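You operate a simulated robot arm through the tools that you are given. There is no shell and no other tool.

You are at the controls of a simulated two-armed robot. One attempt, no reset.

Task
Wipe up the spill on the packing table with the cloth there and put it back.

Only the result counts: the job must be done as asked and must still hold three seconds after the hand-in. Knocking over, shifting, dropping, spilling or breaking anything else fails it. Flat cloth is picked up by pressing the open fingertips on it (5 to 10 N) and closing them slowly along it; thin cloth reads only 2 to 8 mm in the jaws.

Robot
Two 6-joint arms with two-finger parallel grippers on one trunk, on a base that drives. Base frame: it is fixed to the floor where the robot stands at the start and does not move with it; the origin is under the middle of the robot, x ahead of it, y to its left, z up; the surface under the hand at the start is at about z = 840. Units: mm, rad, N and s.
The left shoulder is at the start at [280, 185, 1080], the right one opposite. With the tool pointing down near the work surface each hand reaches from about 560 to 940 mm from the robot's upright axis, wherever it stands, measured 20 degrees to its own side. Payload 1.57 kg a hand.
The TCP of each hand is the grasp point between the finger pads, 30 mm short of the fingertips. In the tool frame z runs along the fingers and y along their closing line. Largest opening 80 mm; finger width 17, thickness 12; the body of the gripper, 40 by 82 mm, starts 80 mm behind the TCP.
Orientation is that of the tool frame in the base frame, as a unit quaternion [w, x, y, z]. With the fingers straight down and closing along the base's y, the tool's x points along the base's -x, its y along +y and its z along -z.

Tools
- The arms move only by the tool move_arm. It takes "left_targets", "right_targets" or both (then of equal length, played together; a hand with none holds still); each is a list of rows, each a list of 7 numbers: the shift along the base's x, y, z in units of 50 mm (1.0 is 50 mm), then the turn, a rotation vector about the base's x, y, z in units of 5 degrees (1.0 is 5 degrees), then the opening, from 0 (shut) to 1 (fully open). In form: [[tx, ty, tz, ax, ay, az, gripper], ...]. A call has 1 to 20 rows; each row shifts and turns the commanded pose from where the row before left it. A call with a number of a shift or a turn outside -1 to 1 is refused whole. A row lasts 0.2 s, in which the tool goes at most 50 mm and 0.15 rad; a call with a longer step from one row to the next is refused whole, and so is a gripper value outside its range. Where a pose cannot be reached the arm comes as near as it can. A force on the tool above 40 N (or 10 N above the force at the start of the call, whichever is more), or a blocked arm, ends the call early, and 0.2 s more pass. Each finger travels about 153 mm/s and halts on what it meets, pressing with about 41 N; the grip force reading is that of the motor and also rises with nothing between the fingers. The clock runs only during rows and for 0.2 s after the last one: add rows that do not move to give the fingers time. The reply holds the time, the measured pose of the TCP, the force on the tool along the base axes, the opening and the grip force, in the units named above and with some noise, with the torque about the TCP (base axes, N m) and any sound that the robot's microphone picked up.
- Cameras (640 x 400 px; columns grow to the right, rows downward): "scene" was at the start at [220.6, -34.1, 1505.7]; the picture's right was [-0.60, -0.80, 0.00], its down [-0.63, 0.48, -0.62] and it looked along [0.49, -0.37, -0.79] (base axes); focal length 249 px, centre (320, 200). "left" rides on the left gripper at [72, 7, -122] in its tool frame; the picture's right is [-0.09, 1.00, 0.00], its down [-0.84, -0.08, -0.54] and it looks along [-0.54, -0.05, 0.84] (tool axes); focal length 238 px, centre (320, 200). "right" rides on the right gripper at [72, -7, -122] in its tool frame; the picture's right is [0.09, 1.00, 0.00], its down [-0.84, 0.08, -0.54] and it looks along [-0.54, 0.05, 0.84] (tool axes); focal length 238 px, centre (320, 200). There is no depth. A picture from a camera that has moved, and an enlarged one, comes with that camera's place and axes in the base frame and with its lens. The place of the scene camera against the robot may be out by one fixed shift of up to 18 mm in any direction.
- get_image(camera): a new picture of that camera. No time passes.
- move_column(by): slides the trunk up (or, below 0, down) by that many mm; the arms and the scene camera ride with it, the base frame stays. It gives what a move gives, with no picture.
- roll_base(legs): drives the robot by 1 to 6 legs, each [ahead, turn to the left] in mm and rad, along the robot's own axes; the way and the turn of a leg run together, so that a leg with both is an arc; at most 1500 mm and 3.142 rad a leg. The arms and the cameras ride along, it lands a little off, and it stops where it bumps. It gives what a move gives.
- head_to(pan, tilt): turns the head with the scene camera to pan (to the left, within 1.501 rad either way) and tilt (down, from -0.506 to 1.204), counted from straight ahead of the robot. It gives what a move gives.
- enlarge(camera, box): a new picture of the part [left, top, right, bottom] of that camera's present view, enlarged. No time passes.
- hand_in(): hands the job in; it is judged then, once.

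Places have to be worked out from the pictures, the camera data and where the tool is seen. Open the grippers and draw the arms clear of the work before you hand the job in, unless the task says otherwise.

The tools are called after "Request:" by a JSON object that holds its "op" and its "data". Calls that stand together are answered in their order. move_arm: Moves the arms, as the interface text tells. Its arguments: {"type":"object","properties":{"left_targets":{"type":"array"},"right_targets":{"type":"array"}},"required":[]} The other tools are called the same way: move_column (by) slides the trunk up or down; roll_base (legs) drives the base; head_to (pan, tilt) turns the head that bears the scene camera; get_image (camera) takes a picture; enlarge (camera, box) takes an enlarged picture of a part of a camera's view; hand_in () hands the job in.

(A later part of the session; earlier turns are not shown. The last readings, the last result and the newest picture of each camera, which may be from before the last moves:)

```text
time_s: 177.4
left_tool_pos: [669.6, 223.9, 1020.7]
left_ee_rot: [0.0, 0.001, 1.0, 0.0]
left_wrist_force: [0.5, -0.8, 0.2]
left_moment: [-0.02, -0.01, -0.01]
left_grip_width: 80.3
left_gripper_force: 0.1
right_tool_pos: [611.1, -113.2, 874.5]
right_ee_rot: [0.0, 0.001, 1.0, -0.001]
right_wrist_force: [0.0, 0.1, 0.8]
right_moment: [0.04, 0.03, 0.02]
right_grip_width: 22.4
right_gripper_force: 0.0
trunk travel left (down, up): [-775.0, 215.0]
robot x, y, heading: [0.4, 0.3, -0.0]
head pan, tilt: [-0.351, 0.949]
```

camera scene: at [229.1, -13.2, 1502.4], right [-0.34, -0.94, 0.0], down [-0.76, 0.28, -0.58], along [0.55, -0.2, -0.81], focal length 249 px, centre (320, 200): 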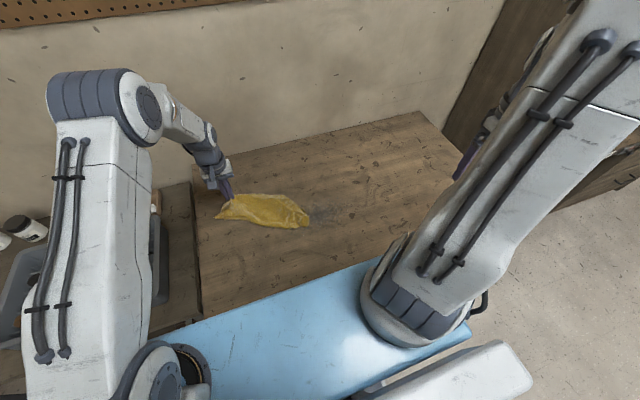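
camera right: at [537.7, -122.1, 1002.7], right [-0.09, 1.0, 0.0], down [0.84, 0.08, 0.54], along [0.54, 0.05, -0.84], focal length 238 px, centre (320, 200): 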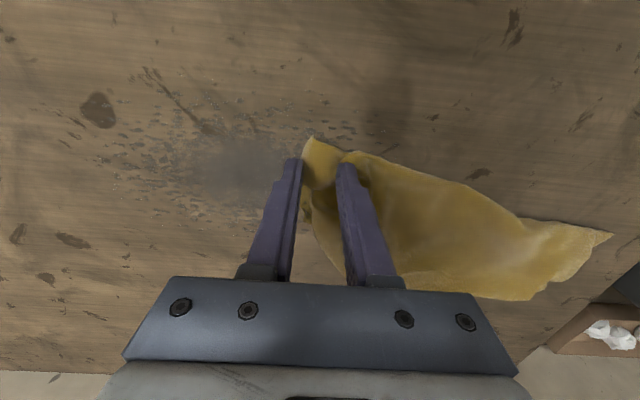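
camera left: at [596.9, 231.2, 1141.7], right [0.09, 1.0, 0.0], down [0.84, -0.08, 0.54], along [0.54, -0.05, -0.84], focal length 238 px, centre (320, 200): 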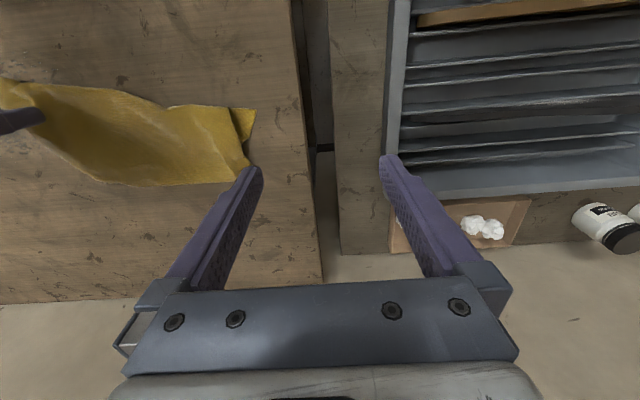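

Request:
{"op": "move_arm", "data": {"right_targets": [[0, 0, -0.04, 0, 0, 0, 0.28], [0, 0, -0.02, 0, 0, 0, 0.26], [0, 0, 0, 0, 0, 0, 0.22], [0, 0, 0, 0, 0, 0, 0.18], [0, 0, 0, 0, 0, 0, 0.14], [0, 0, 0, 0, 0, 0, 0.1], [0, 0, 0, 0, 0, 0, 0.06], [0, 0, 0, 0, 0, 0, 0.02], [0, 0, 0, 0, 0, 0, 0], [0, 0, 0, 0, 0, 0, 0], [0, 0, 0, 0, 0, 0, 0]]}}

Request:
{"op": "get_image", "data": {"camera": "right"}}

```text
time_s: 178.9
left_tool_pos: [669.0, 225.5, 1021.9]
left_ee_rot: [0.001, 0.001, 1.0, -0.001]
left_wrist_force: [0.7, -0.4, -0.3]
left_moment: [0.01, 0.0, -0.03]
left_grip_width: 80.0
left_gripper_force: 0.1
right_tool_pos: [612.6, -112.8, 873.3]
right_ee_rot: [0.003, 0.0, 1.0, 0.0]
right_wrist_force: [-2.5, -1.2, 23.1]
right_moment: [0.19, 0.17, 0.05]
right_grip_width: 4.5
right_gripper_force: 0.1
trunk travel left (down, up): [-775.0, 215.0]
robot x, y, heading: [0.5, 3.9, -0.0]
head pan, tilt: [-0.351, 0.949]
stopped in row 7 (right hand): the force on the tool passed its limit at 41 N (the readings are from after the stop); the commanded pose is now the measured one
```

```text
taken
camera right: at [539.1, -117.6, 994.5], right [-0.09, 1.0, 0.0], down [0.83, 0.08, 0.55], along [0.54, 0.05, -0.84], focal length 238 px, centre (320, 200)
```

right: 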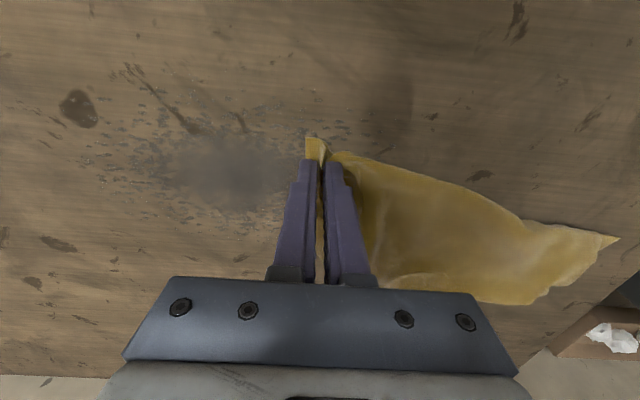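

The force limit ended the close at 4.5 mm with cloth between the fingers. I ease up 1.5 mm and finish closing.

Request:
{"op": "move_arm", "data": {"right_targets": [[0, 0, 0.03, 0, 0, 0, 0.03], [0, 0, 0, 0, 0, 0, 0], [0, 0, 0, 0, 0, 0, 0], [0, 0, 0, 0, 0, 0, 0]]}}

```text
time_s: 179.9
left_tool_pos: [668.7, 225.3, 1019.3]
left_ee_rot: [0.0, 0.001, 1.0, -0.001]
left_wrist_force: [0.4, -0.6, 0.2]
left_moment: [0.0, 0.01, -0.01]
left_grip_width: 80.1
left_gripper_force: 0.0
right_tool_pos: [612.5, -111.8, 873.3]
right_ee_rot: [0.002, 0.0, 1.0, 0.0]
right_wrist_force: [-1.0, 2.3, 7.5]
right_moment: [0.08, 0.09, 0.03]
right_grip_width: 2.4
right_gripper_force: 23.6
trunk travel left (down, up): [-775.0, 215.0]
robot x, y, heading: [-1.0, 1.3, -0.005]
head pan, tilt: [-0.351, 0.949]
```

Now 2.4 mm: a single layer at that right corner. With the left corner K1 (about (655, 150)) exposed on the same near edge, I can take it with the left hand and hang the cloth from this whole edge. I zoom on K1.

Request:
{"op": "enlarge", "data": {"camera": "left", "box": [160, 70, 320, 190]}}

Request:
{"op": "enlarge", "data": {"camera": "scene", "box": [190, 160, 330, 250]}}

```text
3.33 times, centred on (240, 130) of left
camera zoom: at [596.5, 231.3, 1141.6], right [0.09, 1.0, 0.0], down [0.84, -0.08, 0.54], along [0.54, -0.05, -0.84], focal length 794 px, centre (587, 433)
```

zoom: 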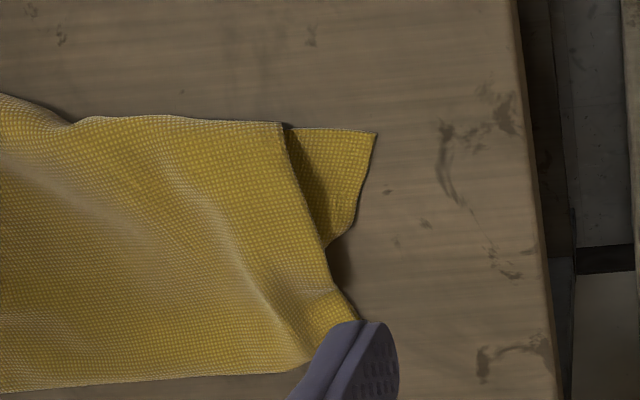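

```text
4.44 times, centred on (260, 205) of scene
camera zoom: at [228.8, -13.0, 1502.4], right [-0.34, -0.94, 0.0], down [-0.76, 0.28, -0.58], along [0.55, -0.2, -0.81], focal length 1106 px, centre (587, 178)
```

zoom: 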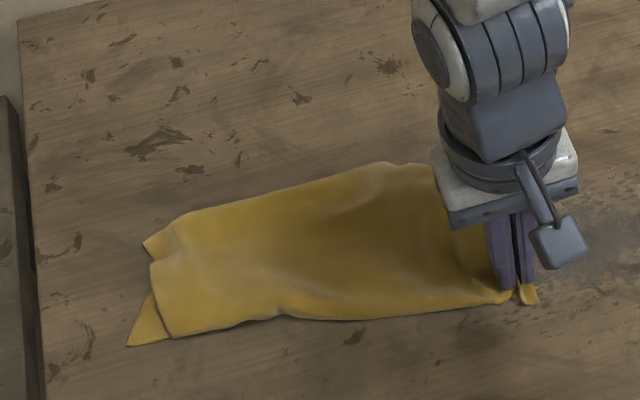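

The K1 flap is a triangle with corners about (654, 149), (649, 116), (694, 121). I bring the left hand, nearly closed (14 mm), over (658, 136).

Request:
{"op": "move_arm", "data": {"left_targets": [[0, -0.4, -0.2, 0, 0, 0, 0.5], [-0.1, -0.6, -0.5, 0, 0, 0, 0.18], [-0.1, -0.5, -0.6, 0, 0, 0, 0.18], [-0.02, -0.28, -0.6, 0, 0, 0, 0.18], [0, 0, -0.5, 0, 0, 0, 0.18], [0, 0, -0.3, 0, 0, 0, 0.18], [0, 0, 0, 0, 0, 0, 0.18]]}}

Request:
{"op": "get_image", "data": {"camera": "left"}}

Request:
{"op": "enlarge", "data": {"camera": "left", "box": [240, 110, 400, 230]}}

```text
time_s: 181.5
left_tool_pos: [656.1, 135.9, 884.3]
left_ee_rot: [0.0, 0.001, 1.0, 0.0]
left_wrist_force: [0.4, -0.1, 0.2]
left_moment: [0.03, -0.01, 0.01]
left_grip_width: 14.5
left_gripper_force: 0.0
right_tool_pos: [612.8, -112.4, 872.2]
right_ee_rot: [0.002, -0.001, 1.0, 0.0]
right_wrist_force: [-0.8, 1.9, 4.9]
right_moment: [0.04, 0.06, 0.01]
right_grip_width: 2.6
right_gripper_force: 23.9
trunk travel left (down, up): [-775.0, 215.0]
robot x, y, heading: [-0.1, 0.6, -0.0]
head pan, tilt: [-0.351, 0.949]
```

```text
taken
camera left: at [584.8, 142.9, 1006.9], right [0.09, 1.0, 0.0], down [0.84, -0.08, 0.54], along [0.54, -0.05, -0.84], focal length 238 px, centre (320, 200)
```

left: 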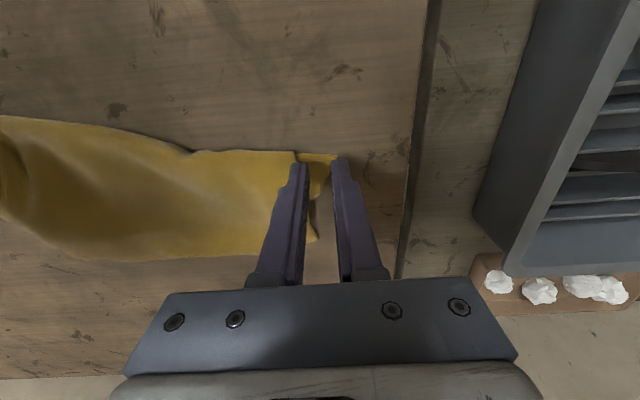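

```text
3.33 times, centred on (320, 170) of left
camera zoom: at [584.8, 142.9, 1006.9], right [0.09, 1.0, 0.0], down [0.84, -0.08, 0.54], along [0.54, -0.05, -0.84], focal length 794 px, centre (320, 300)
```

zoom: 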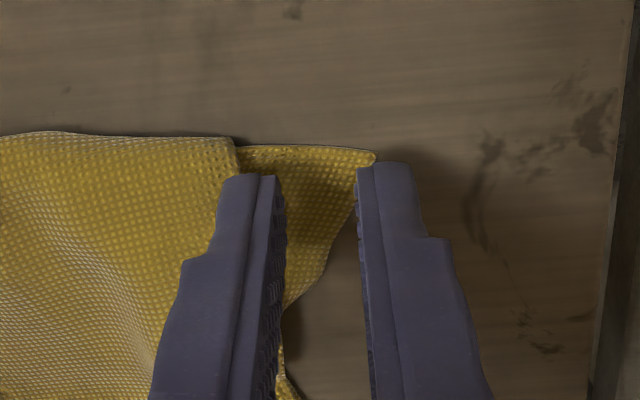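

The flap is between the fingers, but the inner finger would land on the body's edge. I shift 5 mm outward and 3 mm toward me, then lower to contact.

Request:
{"op": "move_arm", "data": {"left_targets": [[-0.06, 0.1, -0.1, 0, 0, 0, 0.18], [0, 0, -0.1, 0, 0, 0, 0.18], [0, 0, -0.04, 0, 0, 0, 0.18], [0, 0, 0, 0, 0, 0, 0.18]]}}

```text
time_s: 182.5
left_tool_pos: [655.8, 140.4, 873.1]
left_ee_rot: [-0.001, 0.001, 1.0, 0.0]
left_wrist_force: [-0.6, -0.6, -1.2]
left_moment: [0.02, 0.01, 0.03]
left_grip_width: 14.4
left_gripper_force: 0.0
right_tool_pos: [611.7, -114.0, 873.2]
right_ee_rot: [0.002, 0.001, 1.0, 0.0]
right_wrist_force: [-0.4, 0.6, 5.1]
right_moment: [0.05, 0.01, 0.01]
right_grip_width: 2.3
right_gripper_force: 23.5
trunk travel left (down, up): [-775.0, 215.0]
robot x, y, heading: [1.1, -0.2, -0.001]
head pan, tilt: [-0.351, 0.949]
```

Request:
{"op": "move_arm", "data": {"left_targets": [[0, 0, -0.03, 0, 0, 0, 0.18], [0, 0, -0.015, 0, 0, 0, 0.18], [0, 0, 0, 0, 0, 0, 0.18]]}}

```text
time_s: 183.3
left_tool_pos: [654.8, 140.3, 870.5]
left_ee_rot: [0.001, 0.0, 1.0, 0.0]
left_wrist_force: [1.0, -0.1, 6.8]
left_moment: [-0.1, -0.02, 0.0]
left_grip_width: 14.5
left_gripper_force: 0.0
right_tool_pos: [613.8, -113.6, 872.0]
right_ee_rot: [0.002, 0.0, 1.0, 0.0]
right_wrist_force: [-0.1, 0.4, 3.4]
right_moment: [0.06, 0.02, 0.04]
right_grip_width: 2.3
right_gripper_force: 23.8
trunk travel left (down, up): [-775.0, 215.0]
robot x, y, heading: [3.2, 1.6, 0.0]
head pan, tilt: [-0.351, 0.949]
```

6.8 N. I close the left hand slowly on the flap.

Request:
{"op": "move_arm", "data": {"left_targets": [[0, 0, 0, 0, 0, 0, 0.15], [0, 0, 0, 0, 0, 0, 0.12], [0, 0, 0, 0, 0, 0, 0.09], [0, 0, 0, 0, 0, 0, 0.06], [0, 0, 0, 0, 0, 0, 0.03], [0, 0, 0, 0, 0, 0, 0], [0, 0, 0, 0, 0, 0, 0], [0, 0, 0, 0, 0, 0, 0]]}}

Request:
{"op": "enlarge", "data": {"camera": "left", "box": [240, 110, 400, 230]}}

```text
time_s: 185.1
left_tool_pos: [653.4, 140.2, 872.1]
left_ee_rot: [0.0, 0.0, 1.0, 0.0]
left_wrist_force: [-0.1, -1.7, 11.1]
left_moment: [-0.05, -0.03, -0.02]
left_grip_width: 0.0
left_gripper_force: 21.2
right_tool_pos: [611.6, -112.6, 872.7]
right_ee_rot: [0.002, 0.001, 1.0, 0.0]
right_wrist_force: [-0.3, 1.8, 2.5]
right_moment: [0.06, 0.05, 0.0]
right_grip_width: 2.4
right_gripper_force: 23.9
trunk travel left (down, up): [-775.0, 215.0]
robot x, y, heading: [-3.5, 2.0, 0.003]
head pan, tilt: [-0.351, 0.949]
```

```text
3.33 times, centred on (320, 170) of left
camera zoom: at [582.3, 146.7, 993.3], right [0.09, 1.0, 0.0], down [0.84, -0.08, 0.54], along [0.54, -0.05, -0.84], focal length 794 px, centre (320, 300)
```

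zoom: 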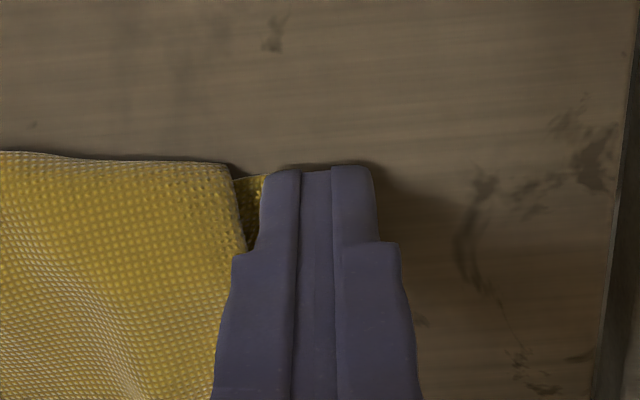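

Nothing gripped (0.0): the flap stayed under the finger. Turning the left gripper 90° so it closes along x will let both fingers sit on the flap without touching the body; I raise and rotate it.

Request:
{"op": "move_arm", "data": {"left_targets": [[0, 0, 0.5, 0, 0, 0, 0.1], [0, 0, 0.5, 0, 0, -1, 0.25], [0, 0, 0, 0, 0, -1, 0.25], [0, 0, 0, 0, 0, -1, 0.25], [0, 0, 0, 0, 0, -1, 0.25], [0, 0, 0, 0, 0, -1, 0.25], [0, 0, 0, 0, 0, -1, 0.25], [0, 0, 0, 0, 0, -1, 0.25], [0, 0, 0, 0, 0, -1, 0.25], [0, 0, 0, 0, 0, -1, 0.25], [0, 0, 0, 0, 0, -1, 0.25], [0, 0, 0, 0, 0, -1, 0.25], [0, 0, 0, 0, 0, -1, 0.25], [0, 0, 0, 0, 0, -1, 0.25], [0, 0, 0, 0, 0, -1, 0.25], [0, 0, 0, 0, 0, -1, 0.25], [0, 0, 0, 0, 0, -1, 0.25], [0, 0, 0, 0, 0, -1, 0.25], [0, 0, 0, 0, 0, -1, 0.25], [0, 0, 0, 0, 0, 0, 0.25]]}}

Request:
{"op": "get_image", "data": {"camera": "left"}}

Request:
{"op": "get_image", "data": {"camera": "scene"}}

```text
time_s: 189.3
left_tool_pos: [654.0, 140.3, 919.1]
left_ee_rot: [0.0, 0.709, 0.706, 0.0]
left_wrist_force: [-0.6, -0.5, 0.0]
left_moment: [0.05, 0.01, 0.01]
left_grip_width: 20.2
left_gripper_force: 0.2
right_tool_pos: [612.5, -111.8, 873.1]
right_ee_rot: [0.002, -0.001, 1.0, -0.001]
right_wrist_force: [-1.1, 0.6, 4.0]
right_moment: [0.06, 0.05, -0.01]
right_grip_width: 2.5
right_gripper_force: 24.2
trunk travel left (down, up): [-775.0, 215.0]
robot x, y, heading: [-0.3, 1.6, -0.0]
head pan, tilt: [-0.351, 0.949]
```

```text
taken
camera left: at [661.4, 212.0, 1042.4], right [1.0, -0.09, 0.0], down [-0.08, -0.84, 0.54], along [-0.05, -0.54, -0.84], focal length 238 px, centre (320, 200)
```

left: 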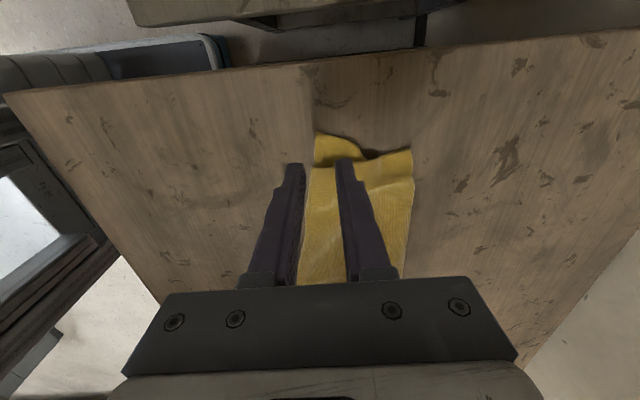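

```text
taken
camera scene: at [228.8, -13.0, 1502.5], right [-0.34, -0.94, 0.0], down [-0.76, 0.28, -0.58], along [0.55, -0.2, -0.81], focal length 249 px, centre (320, 200)
```

scene: 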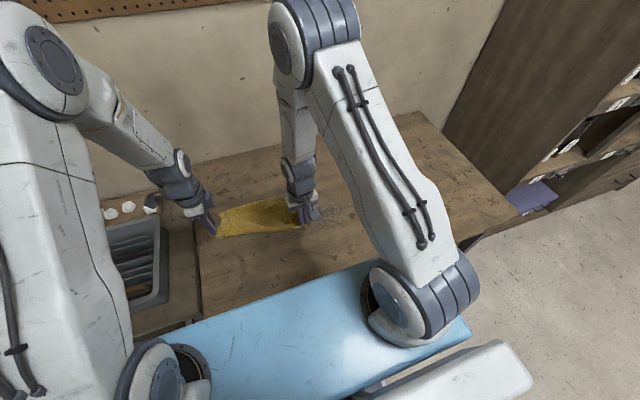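

Rotated without trouble; the camera now views the left end from +y. I zoom on the flap.

Request:
{"op": "enlarge", "data": {"camera": "left", "box": [260, 110, 440, 230]}}

```text
3.33 times, centred on (350, 170) of left
camera zoom: at [661.4, 212.0, 1042.4], right [1.0, -0.09, 0.0], down [-0.08, -0.84, 0.54], along [-0.05, -0.54, -0.84], focal length 794 px, centre (220, 300)
```

zoom: 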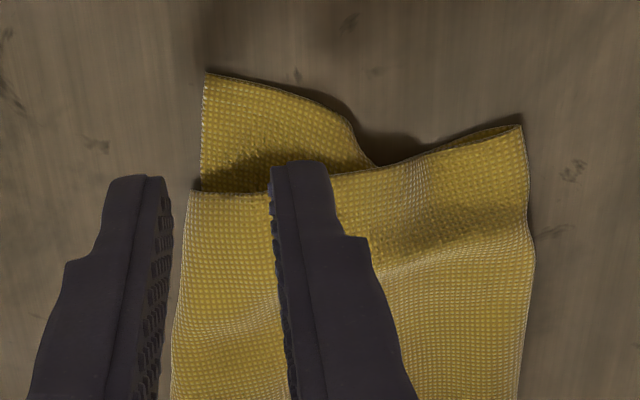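

Now I see it clearly: the lower flap with corner K1 at (652, 152) lies free of the upper layer between y ≈ 119 and 150. I set the TCP to (668, 138) with a 16 mm opening and lower.

Request:
{"op": "move_arm", "data": {"left_targets": [[0.28, -0.04, -0.2, 0, 0, 0, 0.2], [0, 0, -0.4, 0, 0, 0, 0.2], [0, 0, -0.26, 0, 0, 0, 0.2], [0, 0, 0, 0, 0, 0, 0.2]]}}

Request:
{"op": "enlarge", "data": {"camera": "left", "box": [240, 110, 420, 230]}}

```text
time_s: 190.3
left_tool_pos: [666.2, 138.0, 877.2]
left_ee_rot: [0.0, 0.708, 0.707, -0.001]
left_wrist_force: [-0.8, 0.9, 0.1]
left_moment: [0.0, 0.01, -0.01]
left_grip_width: 16.1
left_gripper_force: 0.0
right_tool_pos: [613.3, -113.1, 873.1]
right_ee_rot: [0.001, 0.0, 1.0, 0.0]
right_wrist_force: [-0.8, 0.5, 5.0]
right_moment: [0.06, 0.05, 0.0]
right_grip_width: 2.2
right_gripper_force: 23.8
trunk travel left (down, up): [-775.0, 215.0]
robot x, y, heading: [-0.6, 0.7, 0.005]
head pan, tilt: [-0.351, 0.949]
```

```text
3.33 times, centred on (330, 170) of left
camera zoom: at [673.1, 209.8, 998.9], right [1.0, -0.09, 0.0], down [-0.08, -0.84, 0.54], along [-0.05, -0.54, -0.84], focal length 794 px, centre (287, 300)
```

zoom: 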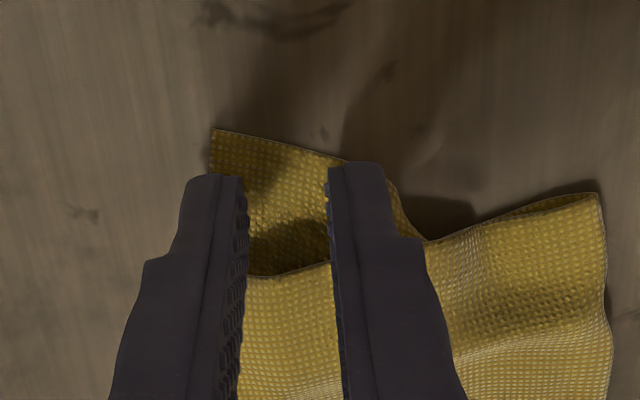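

Both fingertips straddle the flap well. I lower to contact and press.

Request:
{"op": "move_arm", "data": {"left_targets": [[0.04, 0, -0.08, 0, 0, 0, 0.2], [0, 0, -0.03, 0, 0, 0, 0.2], [0, 0, -0.015, 0, 0, 0, 0.2], [0, 0, 0, 0, 0, 0, 0.2]]}}

```text
time_s: 191.3
left_tool_pos: [667.5, 138.5, 871.5]
left_ee_rot: [0.0, 0.707, 0.707, 0.0]
left_wrist_force: [-2.9, 2.2, 17.7]
left_moment: [0.05, 0.16, 0.0]
left_grip_width: 16.1
left_gripper_force: 0.1
right_tool_pos: [613.9, -112.2, 873.3]
right_ee_rot: [0.001, 0.0, 1.0, 0.0]
right_wrist_force: [0.0, 0.1, 1.4]
right_moment: [0.08, -0.02, 0.03]
right_grip_width: 2.6
right_gripper_force: 23.2
trunk travel left (down, up): [-775.0, 215.0]
robot x, y, heading: [3.3, 0.4, -0.002]
head pan, tilt: [-0.351, 0.949]
```

17.7 N; I ease 0.8 mm and close slowly.

Request:
{"op": "move_arm", "data": {"left_targets": [[0, 0, 0.016, 0, 0, 0, 0.2], [0, 0, 0, 0, 0, 0, 0.17], [0, 0, 0, 0, 0, 0, 0.14], [0, 0, 0, 0, 0, 0, 0.11], [0, 0, 0, 0, 0, 0, 0.08], [0, 0, 0, 0, 0, 0, 0.05], [0, 0, 0, 0, 0, 0, 0.02], [0, 0, 0, 0, 0, 0, 0], [0, 0, 0, 0, 0, 0, 0], [0, 0, 0, 0, 0, 0, 0]]}}

Request:
{"op": "enlarge", "data": {"camera": "left", "box": [240, 110, 420, 230]}}

```text
time_s: 193.5
left_tool_pos: [670.9, 139.0, 871.3]
left_ee_rot: [0.0, 0.708, 0.707, -0.001]
left_wrist_force: [0.4, -0.1, 5.9]
left_moment: [0.0, -0.03, 0.03]
left_grip_width: 1.7
left_gripper_force: 23.7
right_tool_pos: [614.0, -111.9, 873.1]
right_ee_rot: [0.001, -0.001, 1.0, 0.0]
right_wrist_force: [-0.4, -0.2, 4.4]
right_moment: [0.08, 0.03, 0.02]
right_grip_width: 2.5
right_gripper_force: 24.2
trunk travel left (down, up): [-775.0, 215.0]
robot x, y, heading: [-0.4, 3.9, 0.001]
head pan, tilt: [-0.351, 0.949]
```

```text
3.33 times, centred on (330, 170) of left
camera zoom: at [676.3, 210.3, 993.5], right [1.0, -0.09, 0.0], down [-0.08, -0.84, 0.54], along [-0.05, -0.54, -0.84], focal length 794 px, centre (287, 300)
```

zoom: 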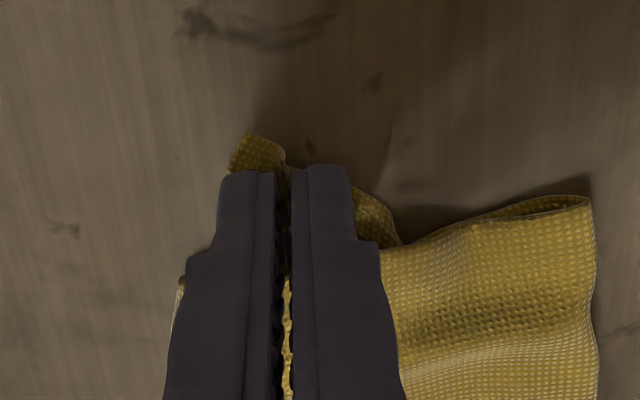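

Both corners are held in single layers now (1.7 and 2.4 mm). I lift both hands together slowly.

Request:
{"op": "move_arm", "data": {"left_targets": [[0, -0.05, 0.2, 0, 0, 0, 0], [-0.1, 0, 0.4, 0, 0, 0, 0], [-0.1, 0, 0.6, 0, 0, 0, 0], [-0.1, 0, 0.7, 0, 0, 0, 0], [-0.1, 0, 0.7, 0, 0, 0, 0], [-0.1, 0, 0.7, 0, 0, 0, 0], [0, 0, 0.7, 0, 0, 0, 0], [0, 0, 0.7, 0, 0, 0, 0], [0, 0, 0.7, 0, 0, 0, 0], [0, 0, 0.6, 0, 0, 0, 0], [0, 0, 0.4, 0, 0, 0, 0], [0, 0, 0, 0, 0, 0, 0], [0, 0, 0, 0, 0, 0, 0], [0, 0, 0, 0, 0, 0, 0], [0, 0, 0, 0, 0, 0, 0]], "right_targets": [[0, 0.05, 0.2, 0, 0, 0, 0], [0.1, 0, 0.4, 0, 0, 0, 0], [0.1, 0, 0.6, 0, 0, 0, 0], [0.1, 0, 0.7, 0, 0, 0, 0], [0.1, 0, 0.7, 0, 0, 0, 0], [0.1, 0, 0.7, 0, 0, 0, 0], [0, 0, 0.7, 0, 0, 0, 0], [0, 0, 0.7, 0, 0, 0, 0], [0, 0, 0.7, 0, 0, 0, 0], [0, 0, 0.6, 0, 0, 0, 0], [0, 0, 0.4, 0, 0, 0, 0], [0, 0, 0, 0, 0, 0, 0], [0, 0, 0, 0, 0, 0, 0], [0, 0, 0, 0, 0, 0, 0], [0, 0, 0, 0, 0, 0, 0]]}}

Request:
{"op": "get_image", "data": {"camera": "scene"}}

Request:
{"op": "enlarge", "data": {"camera": "scene", "box": [140, 90, 360, 230]}}

Request:
{"op": "get_image", "data": {"camera": "right"}}

Request:
{"op": "get_image", "data": {"camera": "left"}}

```text
time_s: 196.7
left_tool_pos: [645.8, 135.2, 1191.2]
left_ee_rot: [-0.001, 0.708, 0.706, 0.0]
left_wrist_force: [0.0, -0.3, -0.8]
left_moment: [-0.03, 0.0, 0.01]
left_grip_width: 1.8
left_gripper_force: 23.3
right_tool_pos: [635.9, -110.2, 1193.5]
right_ee_rot: [0.002, 0.0, 1.0, 0.001]
right_wrist_force: [-0.5, 1.0, 0.0]
right_moment: [-0.01, 0.0, 0.03]
right_grip_width: 2.2
right_gripper_force: 23.8
trunk travel left (down, up): [-775.0, 215.0]
robot x, y, heading: [-1.0, -2.7, -0.001]
head pan, tilt: [-0.351, 0.949]
```

```text
taken
camera scene: at [229.0, -13.1, 1502.5], right [-0.34, -0.94, 0.0], down [-0.76, 0.28, -0.58], along [0.55, -0.2, -0.81], focal length 249 px, centre (320, 200)
```

scene: 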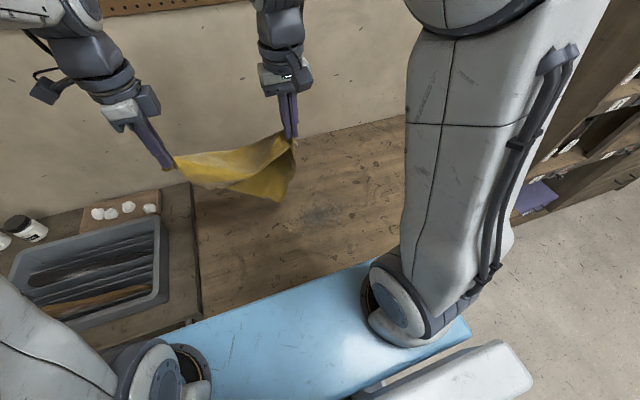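

```text
2.86 times, centred on (250, 160) of scene
camera zoom: at [229.0, -13.1, 1502.5], right [-0.34, -0.94, 0.0], down [-0.76, 0.28, -0.58], along [0.55, -0.2, -0.81], focal length 711 px, centre (520, 314)
```

zoom: 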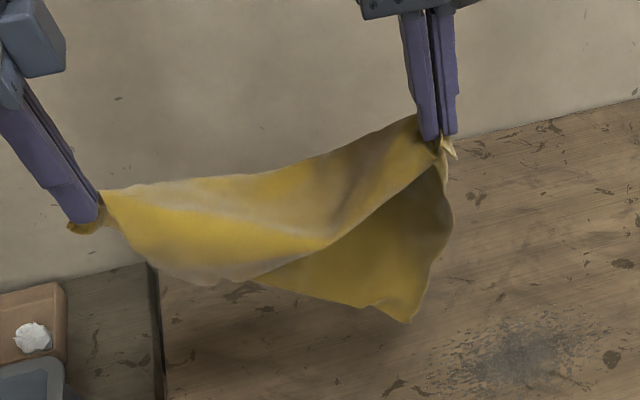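

```text
taken
camera right: at [563.1, -115.4, 1315.2], right [-0.09, 1.0, 0.0], down [0.84, 0.08, 0.54], along [0.54, 0.05, -0.84], focal length 238 px, centre (320, 200)
```

right: 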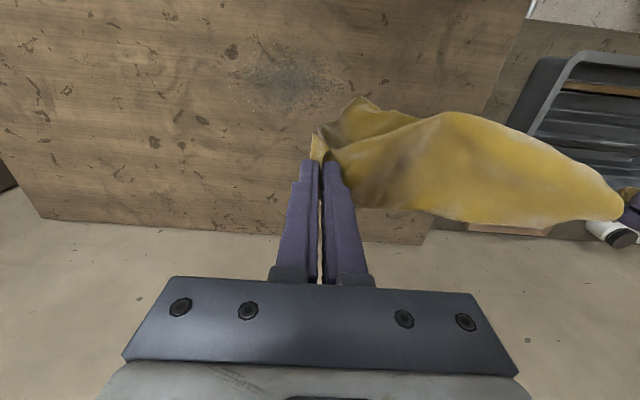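

```text
taken
camera left: at [652.1, 206.6, 1311.8], right [1.0, -0.09, 0.0], down [-0.08, -0.84, 0.54], along [-0.05, -0.54, -0.84], focal length 238 px, centre (320, 200)
```

left: 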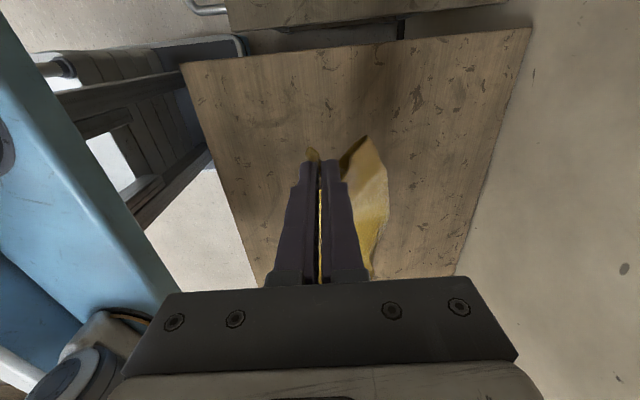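

The cloth hangs open between the hands but is still settling. I wait three seconds and look again.

Request:
{"op": "move_arm", "data": {"left_targets": [[0, 0, 0, 0, 0, 0, 0], [0, 0, 0, 0, 0, 0, 0], [0, 0, 0, 0, 0, 0, 0], [0, 0, 0, 0, 0, 0, 0], [0, 0, 0, 0, 0, 0, 0], [0, 0, 0, 0, 0, 0, 0], [0, 0, 0, 0, 0, 0, 0], [0, 0, 0, 0, 0, 0, 0], [0, 0, 0, 0, 0, 0, 0], [0, 0, 0, 0, 0, 0, 0], [0, 0, 0, 0, 0, 0, 0], [0, 0, 0, 0, 0, 0, 0], [0, 0, 0, 0, 0, 0, 0], [0, 0, 0, 0, 0, 0, 0], [0, 0, 0, 0, 0, 0, 0]]}}

Request:
{"op": "enlarge", "data": {"camera": "scene", "box": [140, 90, 360, 230]}}

Request:
{"op": "enlarge", "data": {"camera": "right", "box": [280, 60, 640, 260]}}

```text
time_s: 199.9
left_tool_pos: [645.4, 135.1, 1190.7]
left_ee_rot: [0.0, 0.708, 0.706, 0.0]
left_wrist_force: [0.5, 0.2, 0.5]
left_moment: [-0.01, -0.01, 0.01]
left_grip_width: 1.9
left_gripper_force: 23.7
right_tool_pos: [635.9, -110.9, 1192.8]
right_ee_rot: [0.003, 0.0, 1.0, 0.0]
right_wrist_force: [0.1, -0.2, -1.3]
right_moment: [0.0, -0.01, -0.02]
right_grip_width: 2.2
right_gripper_force: 24.1
trunk travel left (down, up): [-775.0, 215.0]
robot x, y, heading: [2.0, -2.0, -0.003]
head pan, tilt: [-0.351, 0.949]
```

```text
2.86 times, centred on (250, 160) of scene
camera zoom: at [229.0, -13.1, 1502.5], right [-0.34, -0.94, 0.0], down [-0.76, 0.28, -0.58], along [0.55, -0.2, -0.81], focal length 711 px, centre (520, 314)
```

zoom: 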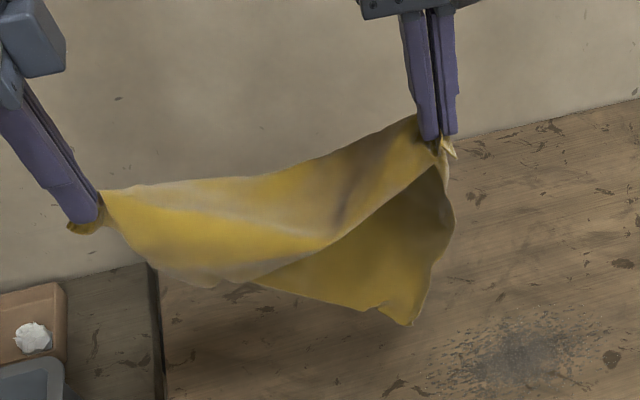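

```text
1.78 times, centred on (460, 160) of right
camera zoom: at [563.1, -115.4, 1315.2], right [-0.09, 1.0, 0.0], down [0.84, 0.08, 0.54], along [0.54, 0.05, -0.84], focal length 424 px, centre (71, 271)
```

zoom: 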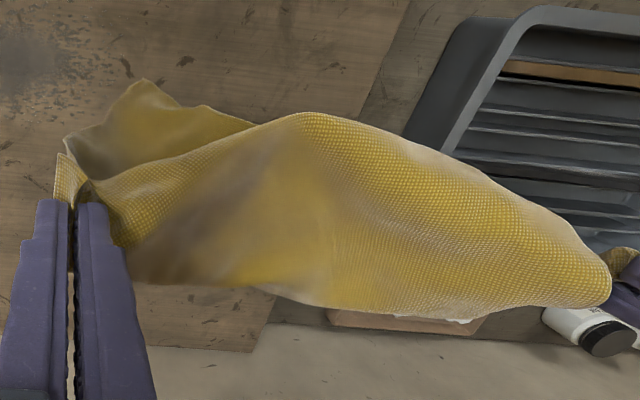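

The sheet sags between the hands, so there is slack: they may be opposite corners. I pull the hands apart gently by about 90 mm to stretch it, watching the force.

Request:
{"op": "move_arm", "data": {"left_targets": [[0, 0.15, 0, 0, 0, 0, 0], [0, 0.2, 0, 0, 0, 0, 0], [0, 0.2, 0, 0, 0, 0, 0], [0, 0.2, 0, 0, 0, 0, 0], [0, 0.15, 0, 0, 0, 0, 0], [0, 0, 0, 0, 0, 0, 0], [0, 0, 0, 0, 0, 0, 0]], "right_targets": [[0, -0.15, 0, 0, 0, 0, 0], [0, -0.2, 0, 0, 0, 0, 0], [0, -0.2, 0, 0, 0, 0, 0], [0, -0.2, 0, 0, 0, 0, 0], [0, -0.15, 0, 0, 0, 0, 0], [0, 0, 0, 0, 0, 0, 0], [0, 0, 0, 0, 0, 0, 0]]}}

Request:
{"op": "enlarge", "data": {"camera": "scene", "box": [120, 80, 380, 240]}}

Request:
{"op": "get_image", "data": {"camera": "right"}}

```text
time_s: 201.5
left_tool_pos: [644.8, 179.0, 1192.6]
left_ee_rot: [0.0, 0.708, 0.706, 0.0]
left_wrist_force: [-0.2, -0.7, 0.2]
left_moment: [-0.06, -0.01, -0.03]
left_grip_width: 1.5
left_gripper_force: 23.7
right_tool_pos: [638.9, -154.3, 1194.5]
right_ee_rot: [0.002, 0.001, 1.0, 0.0]
right_wrist_force: [0.1, 0.9, 0.2]
right_moment: [0.0, -0.02, 0.0]
right_grip_width: 2.3
right_gripper_force: 23.7
trunk travel left (down, up): [-775.0, 215.0]
robot x, y, heading: [3.4, 4.0, -0.0]
head pan, tilt: [-0.351, 0.949]
```

```text
2.46 times, centred on (250, 160) of scene
camera zoom: at [229.0, -13.1, 1502.5], right [-0.34, -0.94, 0.0], down [-0.76, 0.28, -0.58], along [0.55, -0.2, -0.81], focal length 612 px, centre (492, 298)
```

zoom: 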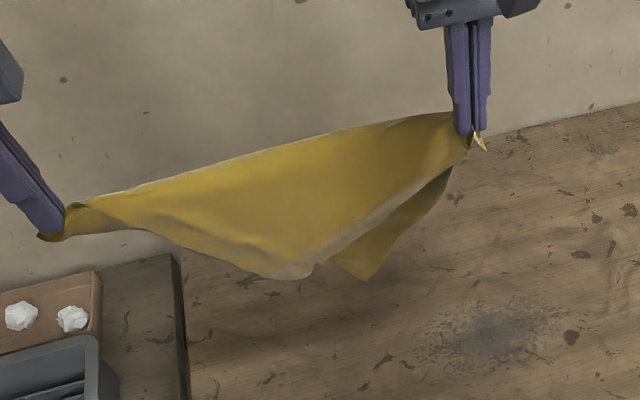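

```text
taken
camera right: at [565.1, -159.4, 1315.6], right [-0.09, 1.0, 0.0], down [0.84, 0.08, 0.54], along [0.54, 0.05, -0.84], focal length 238 px, centre (320, 200)
```

right: 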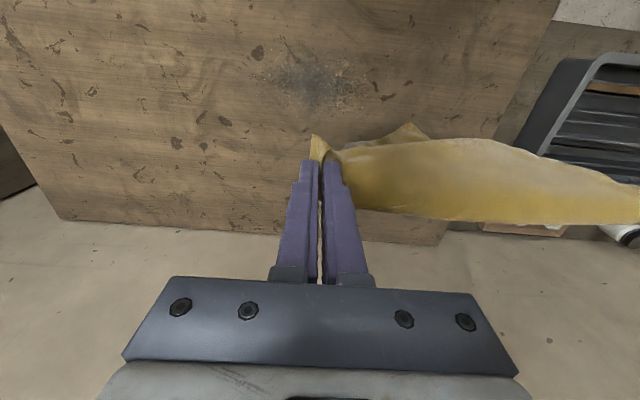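

They are opposite corners: with 333 mm between the hands it is just barely slack, and the two side corners hang below like a tent. I turn this diagonal in the air to its original direction: left hand toward (777, 86), right toward (545, -175), so the cloth's centre comes over (661, -44).

Request:
{"op": "move_arm", "data": {"left_targets": [[0.2, -0.15, 0, 0, 0, 0, 0], [0.4, -0.3, 0, 0, 0, 0, 0], [0.5, -0.35, 0, 0, 0, 0, 0], [0.5, -0.35, 0, 0, 0, 0, 0], [0.5, -0.35, 0, 0, 0, 0, 0], [0.35, -0.25, 0, 0, 0, 0, 0], [0.19, -0.11, 0, 0, 0, 0, 0], [0, 0, 0, 0, 0, 0, 0], [0, 0, 0, 0, 0, 0, 0], [0, 0, 0, 0, 0, 0, 0]], "right_targets": [[-0.2, -0.05, 0, 0, 0, 0, 0], [-0.3, -0.1, 0, 0, 0, 0, 0], [-0.35, -0.1, 0, 0, 0, 0, 0], [-0.35, -0.1, 0, 0, 0, 0, 0], [-0.35, -0.1, 0, 0, 0, 0, 0], [-0.2, -0.05, 0, 0, 0, 0, 0], [-0.13, 0.08, 0, 0, 0, 0, 0], [0, 0, 0, 0, 0, 0, 0], [0, 0, 0, 0, 0, 0, 0], [0, 0, 0, 0, 0, 0, 0]]}}

Request:
{"op": "enlarge", "data": {"camera": "scene", "box": [140, 60, 400, 220]}}

Request:
{"op": "get_image", "data": {"camera": "right"}}

Request:
{"op": "get_image", "data": {"camera": "left"}}

```text
time_s: 203.7
left_tool_pos: [777.7, 87.3, 1193.0]
left_ee_rot: [-0.001, 0.708, 0.707, 0.0]
left_wrist_force: [-0.4, -1.1, -0.8]
left_moment: [0.0, 0.0, 0.0]
left_grip_width: 1.9
left_gripper_force: 23.3
right_tool_pos: [543.2, -174.7, 1193.4]
right_ee_rot: [0.001, 0.001, 1.0, 0.001]
right_wrist_force: [0.4, 0.8, 0.2]
right_moment: [-0.04, -0.01, 0.03]
right_grip_width: 2.3
right_gripper_force: 24.6
trunk travel left (down, up): [-775.0, 215.0]
robot x, y, heading: [-0.9, 1.9, 0.003]
head pan, tilt: [-0.351, 0.949]
```

```text
2.46 times, centred on (270, 140) of scene
camera zoom: at [229.1, -13.1, 1502.5], right [-0.34, -0.94, 0.0], down [-0.76, 0.28, -0.58], along [0.55, -0.2, -0.81], focal length 612 px, centre (443, 348)
```

zoom: 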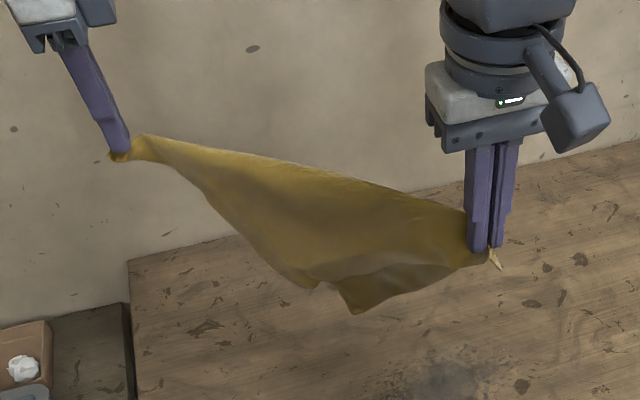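

```text
taken
camera right: at [470.6, -179.8, 1315.6], right [-0.09, 1.0, 0.0], down [0.84, 0.08, 0.54], along [0.54, 0.05, -0.84], focal length 238 px, centre (320, 200)
```

right: 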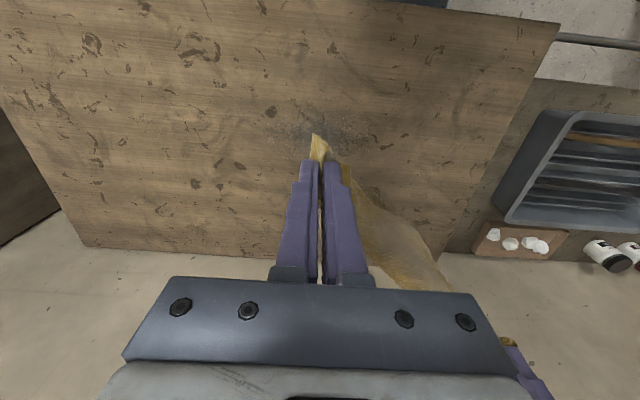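

```text
taken
camera left: at [784.5, 158.9, 1314.3], right [1.0, -0.09, 0.0], down [-0.08, -0.84, 0.54], along [-0.05, -0.54, -0.84], focal length 238 px, centre (320, 200)
```

left: 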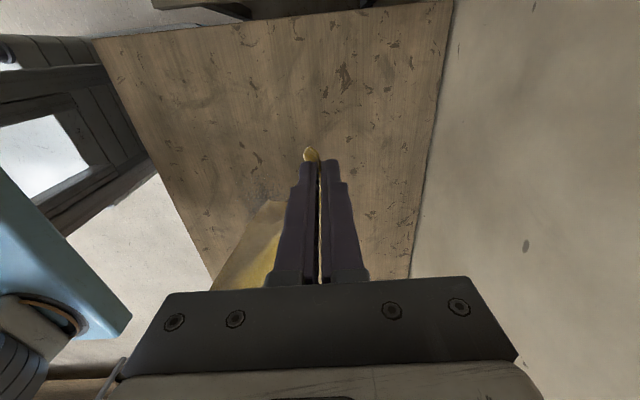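

A clean fold along the diagonal with the two side corners offset from each other. I'll turn the diagonal parallel to y over x ≈ 820, then lay it pulling toward me so the triangle trails away, leaving its diagonal on x = 661, y -222 to 133; afterwards I only need to flip the upper free corner over.

Request:
{"op": "move_arm", "data": {"left_targets": [[0.05, 0.05, 0, 0, 0, 0, 0], [0.1, 0.1, 0, 0, 0, 0, 0], [0.12, 0.13, 0, 0, 0, 0, 0], [0.12, 0.13, 0, 0, 0, 0, 0], [0.12, 0.13, 0, 0, 0, 0, 0], [0.12, 0.13, 0, 0, 0, 0, 0], [0.11, 0.13, 0, 0, 0, 0, 0], [0.1, 0.12, 0, 0, 0, 0, 0], [0, 0, 0, 0, 0, 0, 0], [0, 0, 0, 0, 0, 0, 0], [0, 0, 0, 0, 0, 0, 0]], "right_targets": [[0.3, -0.05, 0, 0, 0, 0, 0], [0.6, -0.1, 0, 0, 0, 0, 0], [0.8, -0.14, 0, 0, 0, 0, 0], [0.85, -0.14, 0, 0, 0, 0, 0], [0.85, -0.14, 0, 0, 0, 0, 0], [0.85, -0.14, 0, 0, 0, 0, 0], [0.8, -0.13, 0, 0, 0, 0, 0], [0.49, -0.1, 0, 0, 0, 0, 0], [0, 0, 0, 0, 0, 0, 0], [0, 0, 0, 0, 0, 0, 0], [0, 0, 0, 0, 0, 0, 0]]}}

Request:
{"op": "enlarge", "data": {"camera": "scene", "box": [140, 40, 400, 200]}}

```text
time_s: 206.1
left_tool_pos: [821.5, 132.6, 1192.6]
left_ee_rot: [-0.001, 0.707, 0.707, 0.0]
left_wrist_force: [0.0, -1.0, -0.3]
left_moment: [-0.05, 0.0, -0.02]
left_grip_width: 1.9
left_gripper_force: 23.5
right_tool_pos: [822.5, -223.0, 1192.7]
right_ee_rot: [0.002, 0.0, 1.0, 0.0]
right_wrist_force: [-1.2, 2.4, 0.3]
right_moment: [0.03, -0.02, 0.06]
right_grip_width: 2.7
right_gripper_force: 23.7
trunk travel left (down, up): [-775.0, 215.0]
robot x, y, heading: [1.1, -1.3, -0.001]
head pan, tilt: [-0.351, 0.949]
```

```text
2.46 times, centred on (270, 120) of scene
camera zoom: at [229.1, -13.1, 1502.4], right [-0.34, -0.94, 0.0], down [-0.76, 0.28, -0.58], along [0.55, -0.2, -0.81], focal length 612 px, centre (443, 397)
```

zoom: 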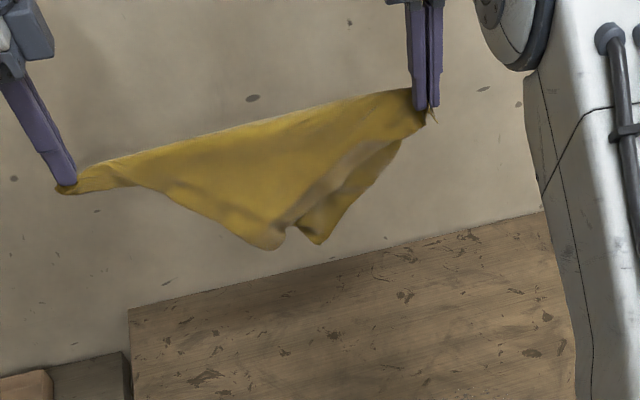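

Taut now, with two separate tips hanging to z ≈ 1025. I lower until the tips touch and then lay it while drawing back toward me to x = 661.

Request:
{"op": "move_arm", "data": {"left_targets": [[0, 0, -0.4, 0, 0, 0, 0], [0, 0, -0.7, 0, 0, 0, 0], [0, 0, -0.8, 0, 0, 0, 0], [0, 0, -0.8, 0, 0, 0, 0], [0, 0, -0.6, 0, 0, 0, 0], [-0.1, 0, -0.35, 0, 0, 0, 0], [-0.3, 0, -0.28, 0, 0, 0, 0], [-0.33, 0, -0.27, 0, 0, 0, 0], [-0.33, 0, -0.27, 0, 0, 0, 0], [-0.33, 0, -0.27, 0, 0, 0, 0], [-0.33, 0, -0.27, 0, 0, 0, 0], [-0.33, 0, -0.27, 0, 0, 0, 0], [-0.33, 0, -0.27, 0, 0, 0, 0], [-0.33, 0, -0.27, 0, 0, 0, 0], [-0.33, 0, -0.27, 0, 0, 0, 0], [-0.3, 0, -0.2, 0, 0, 0, 0], [-0.2, 0, 0, 0, 0, 0, 0], [0, 0, 0, 0, 0, 0, 0]], "right_targets": [[0, 0, -0.4, 0, 0, 0, 0], [0, 0, -0.7, 0, 0, 0, 0], [0, 0, -0.8, 0, 0, 0, 0], [0, 0, -0.8, 0, 0, 0, 0], [0, 0, -0.6, 0, 0, 0, 0], [-0.1, 0, -0.35, 0, 0, 0, 0], [-0.3, 0, -0.28, 0, 0, 0, 0], [-0.33, 0, -0.27, 0, 0, 0, 0], [-0.33, 0, -0.27, 0, 0, 0, 0], [-0.33, 0, -0.27, 0, 0, 0, 0], [-0.33, 0, -0.27, 0, 0, 0, 0], [-0.33, 0, -0.27, 0, 0, 0, 0], [-0.33, 0, -0.27, 0, 0, 0, 0], [-0.33, 0, -0.27, 0, 0, 0, 0], [-0.33, 0, -0.27, 0, 0, 0, 0], [-0.3, 0, -0.2, 0, 0, 0, 0], [-0.2, 0, 0, 0, 0, 0, 0], [0, 0, 0, 0, 0, 0, 0]]}}

Request:
{"op": "get_image", "data": {"camera": "scene"}}

Request:
{"op": "enlarge", "data": {"camera": "scene", "box": [170, 120, 370, 245]}}

Request:
{"op": "get_image", "data": {"camera": "right"}}

Request:
{"op": "get_image", "data": {"camera": "left"}}

```text
time_s: 209.9
left_tool_pos: [641.4, 136.0, 874.8]
left_ee_rot: [0.001, 0.708, 0.706, 0.001]
left_wrist_force: [0.3, -1.4, 1.1]
left_moment: [-0.06, -0.02, 0.03]
left_grip_width: 1.8
left_gripper_force: 23.5
right_tool_pos: [641.8, -221.4, 878.1]
right_ee_rot: [0.001, 0.0, 1.0, 0.0]
right_wrist_force: [1.1, 1.6, 0.4]
right_moment: [0.04, -0.01, 0.02]
right_grip_width: 2.3
right_gripper_force: 24.3
trunk travel left (down, up): [-775.0, 215.0]
robot x, y, heading: [-1.3, -4.1, 0.001]
head pan, tilt: [-0.351, 0.949]
```

```text
taken
camera scene: at [228.9, -13.1, 1502.5], right [-0.34, -0.94, 0.0], down [-0.76, 0.28, -0.58], along [0.55, -0.2, -0.81], focal length 249 px, centre (320, 200)
```

scene: 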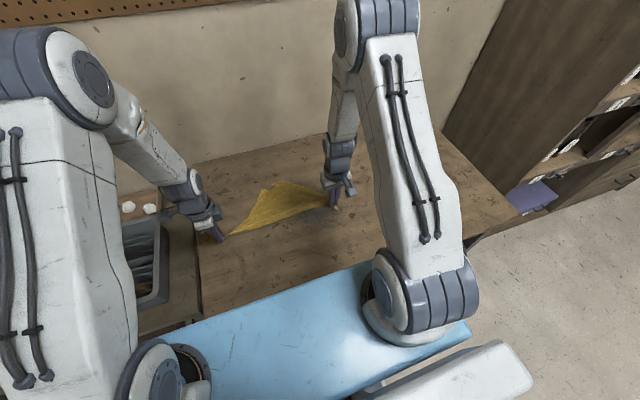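

```text
3.20 times, centred on (270, 182) of scene
camera zoom: at [228.9, -13.1, 1502.5], right [-0.34, -0.94, 0.0], down [-0.76, 0.28, -0.58], along [0.55, -0.2, -0.81], focal length 796 px, centre (480, 256)
```

zoom: 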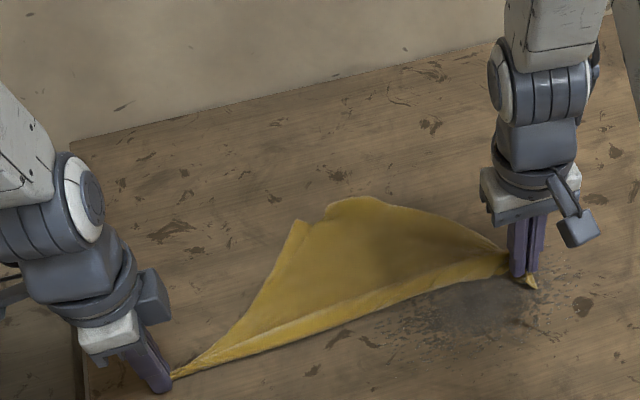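

```text
taken
camera right: at [569.1, -227.5, 1000.9], right [-0.09, 1.0, 0.0], down [0.84, 0.08, 0.54], along [0.54, 0.05, -0.84], focal length 238 px, centre (320, 200)
```

right: 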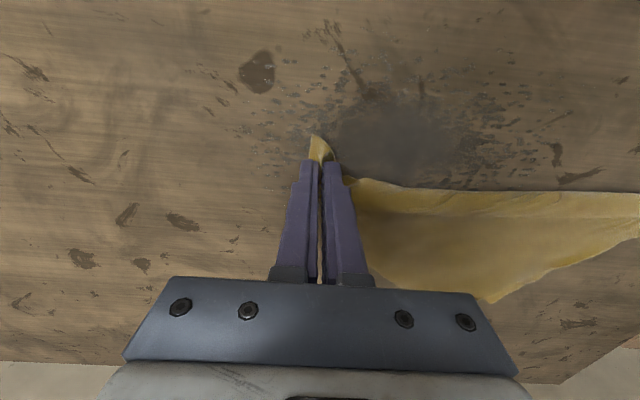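

```text
taken
camera left: at [649.0, 207.2, 997.7], right [1.0, -0.09, 0.0], down [-0.08, -0.84, 0.54], along [-0.05, -0.54, -0.84], focal length 238 px, centre (320, 200)
```

left: 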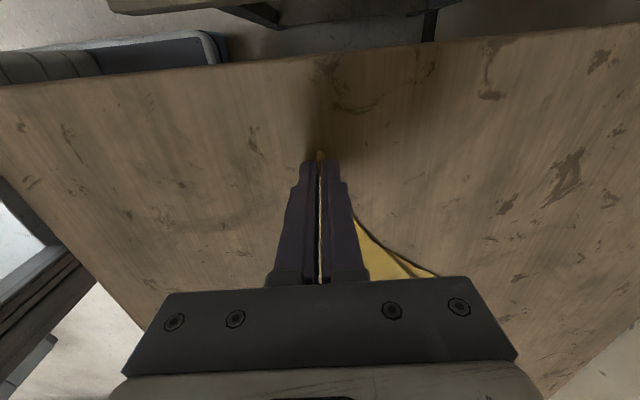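

A clean triangle: its diagonal lies on x ≈ 645 and two separate tips point away at about (785, -13) and (799, -71). I release both corners and rise to see which tip is on top.

Request:
{"op": "move_arm", "data": {"left_targets": [[0, 0, -0.05, 0, 0, 0, 0], [0, 0, 0, 0, 0, 0, 0.15], [0, 0, 0, 0, 0, 0, 0.3], [0, 0, 0.2, 0, 0, 0, 0.4], [0, 0.1, 0.6, 0, 0, 0, 0.6], [0, 0.3, 0.8, 0, 0, 0, 1], [0, 0.4, 0.7, 0, 0, 0, 1], [0, 0.2, 0.3, 0, 0, 0, 1], [0, 0, 0, 0, 0, 0, 1]], "right_targets": [[0, 0, -0.08, 0, 0, 0, 0], [0, 0, 0, 0, 0, 0, 0.15], [0, 0, 0, 0, 0, 0, 0.3], [0, 0, 0.2, 0, 0, 0, 0.4], [0, 0, 0.6, 0, 0, 0, 0.6], [0, 0.2, 0.6, 0, 0, 0, 1], [0, 0.5, 0.4, 0, 0, 0, 1], [0, 0.6, 0.2, 0, 0, 0, 1], [0, 0.3, 0, 0, 0, 0, 1]]}}

Request:
{"op": "get_image", "data": {"camera": "right"}}

Request:
{"op": "enlarge", "data": {"camera": "scene", "box": [190, 140, 350, 240]}}

```text
time_s: 211.9
left_tool_pos: [642.9, 186.8, 1005.8]
left_ee_rot: [0.001, 0.708, 0.707, 0.0]
left_wrist_force: [0.3, 0.5, -0.4]
left_moment: [-0.01, -0.03, 0.02]
left_grip_width: 80.1
left_gripper_force: 0.1
right_tool_pos: [646.1, -143.8, 974.0]
right_ee_rot: [0.001, -0.001, 1.0, 0.0]
right_wrist_force: [-0.5, -0.6, 0.2]
right_moment: [0.03, -0.03, 0.01]
right_grip_width: 80.1
right_gripper_force: 0.0
trunk travel left (down, up): [-775.0, 215.0]
robot x, y, heading: [-2.8, -2.9, -0.003]
head pan, tilt: [-0.351, 0.949]
```

```text
taken
camera right: at [572.7, -149.2, 1096.5], right [-0.09, 1.0, 0.0], down [0.84, 0.08, 0.54], along [0.54, 0.05, -0.84], focal length 238 px, centre (320, 200)
```

right: 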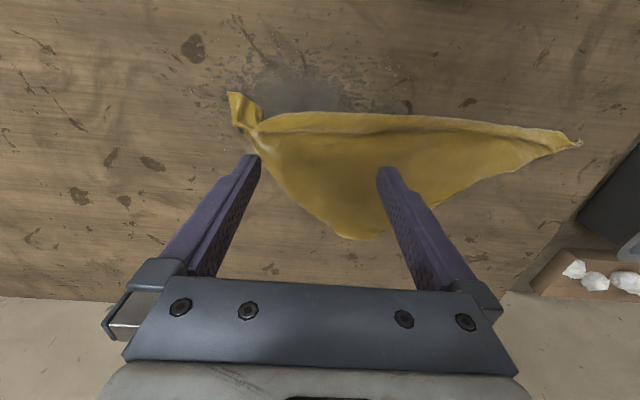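

```text
4.00 times, centred on (270, 190) of scene
camera zoom: at [228.9, -13.0, 1502.5], right [-0.34, -0.94, 0.0], down [-0.76, 0.28, -0.58], along [0.55, -0.2, -0.81], focal length 995 px, centre (520, 240)
```

zoom: 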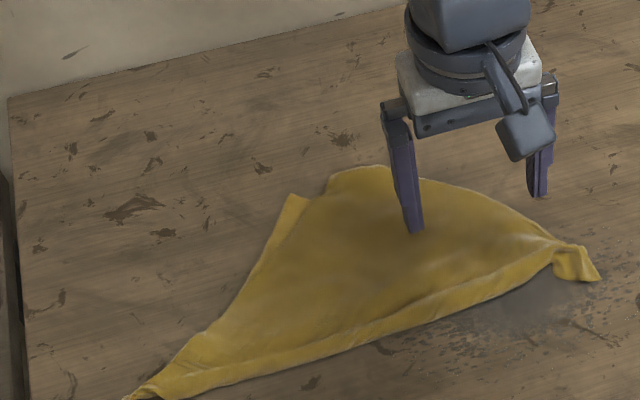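

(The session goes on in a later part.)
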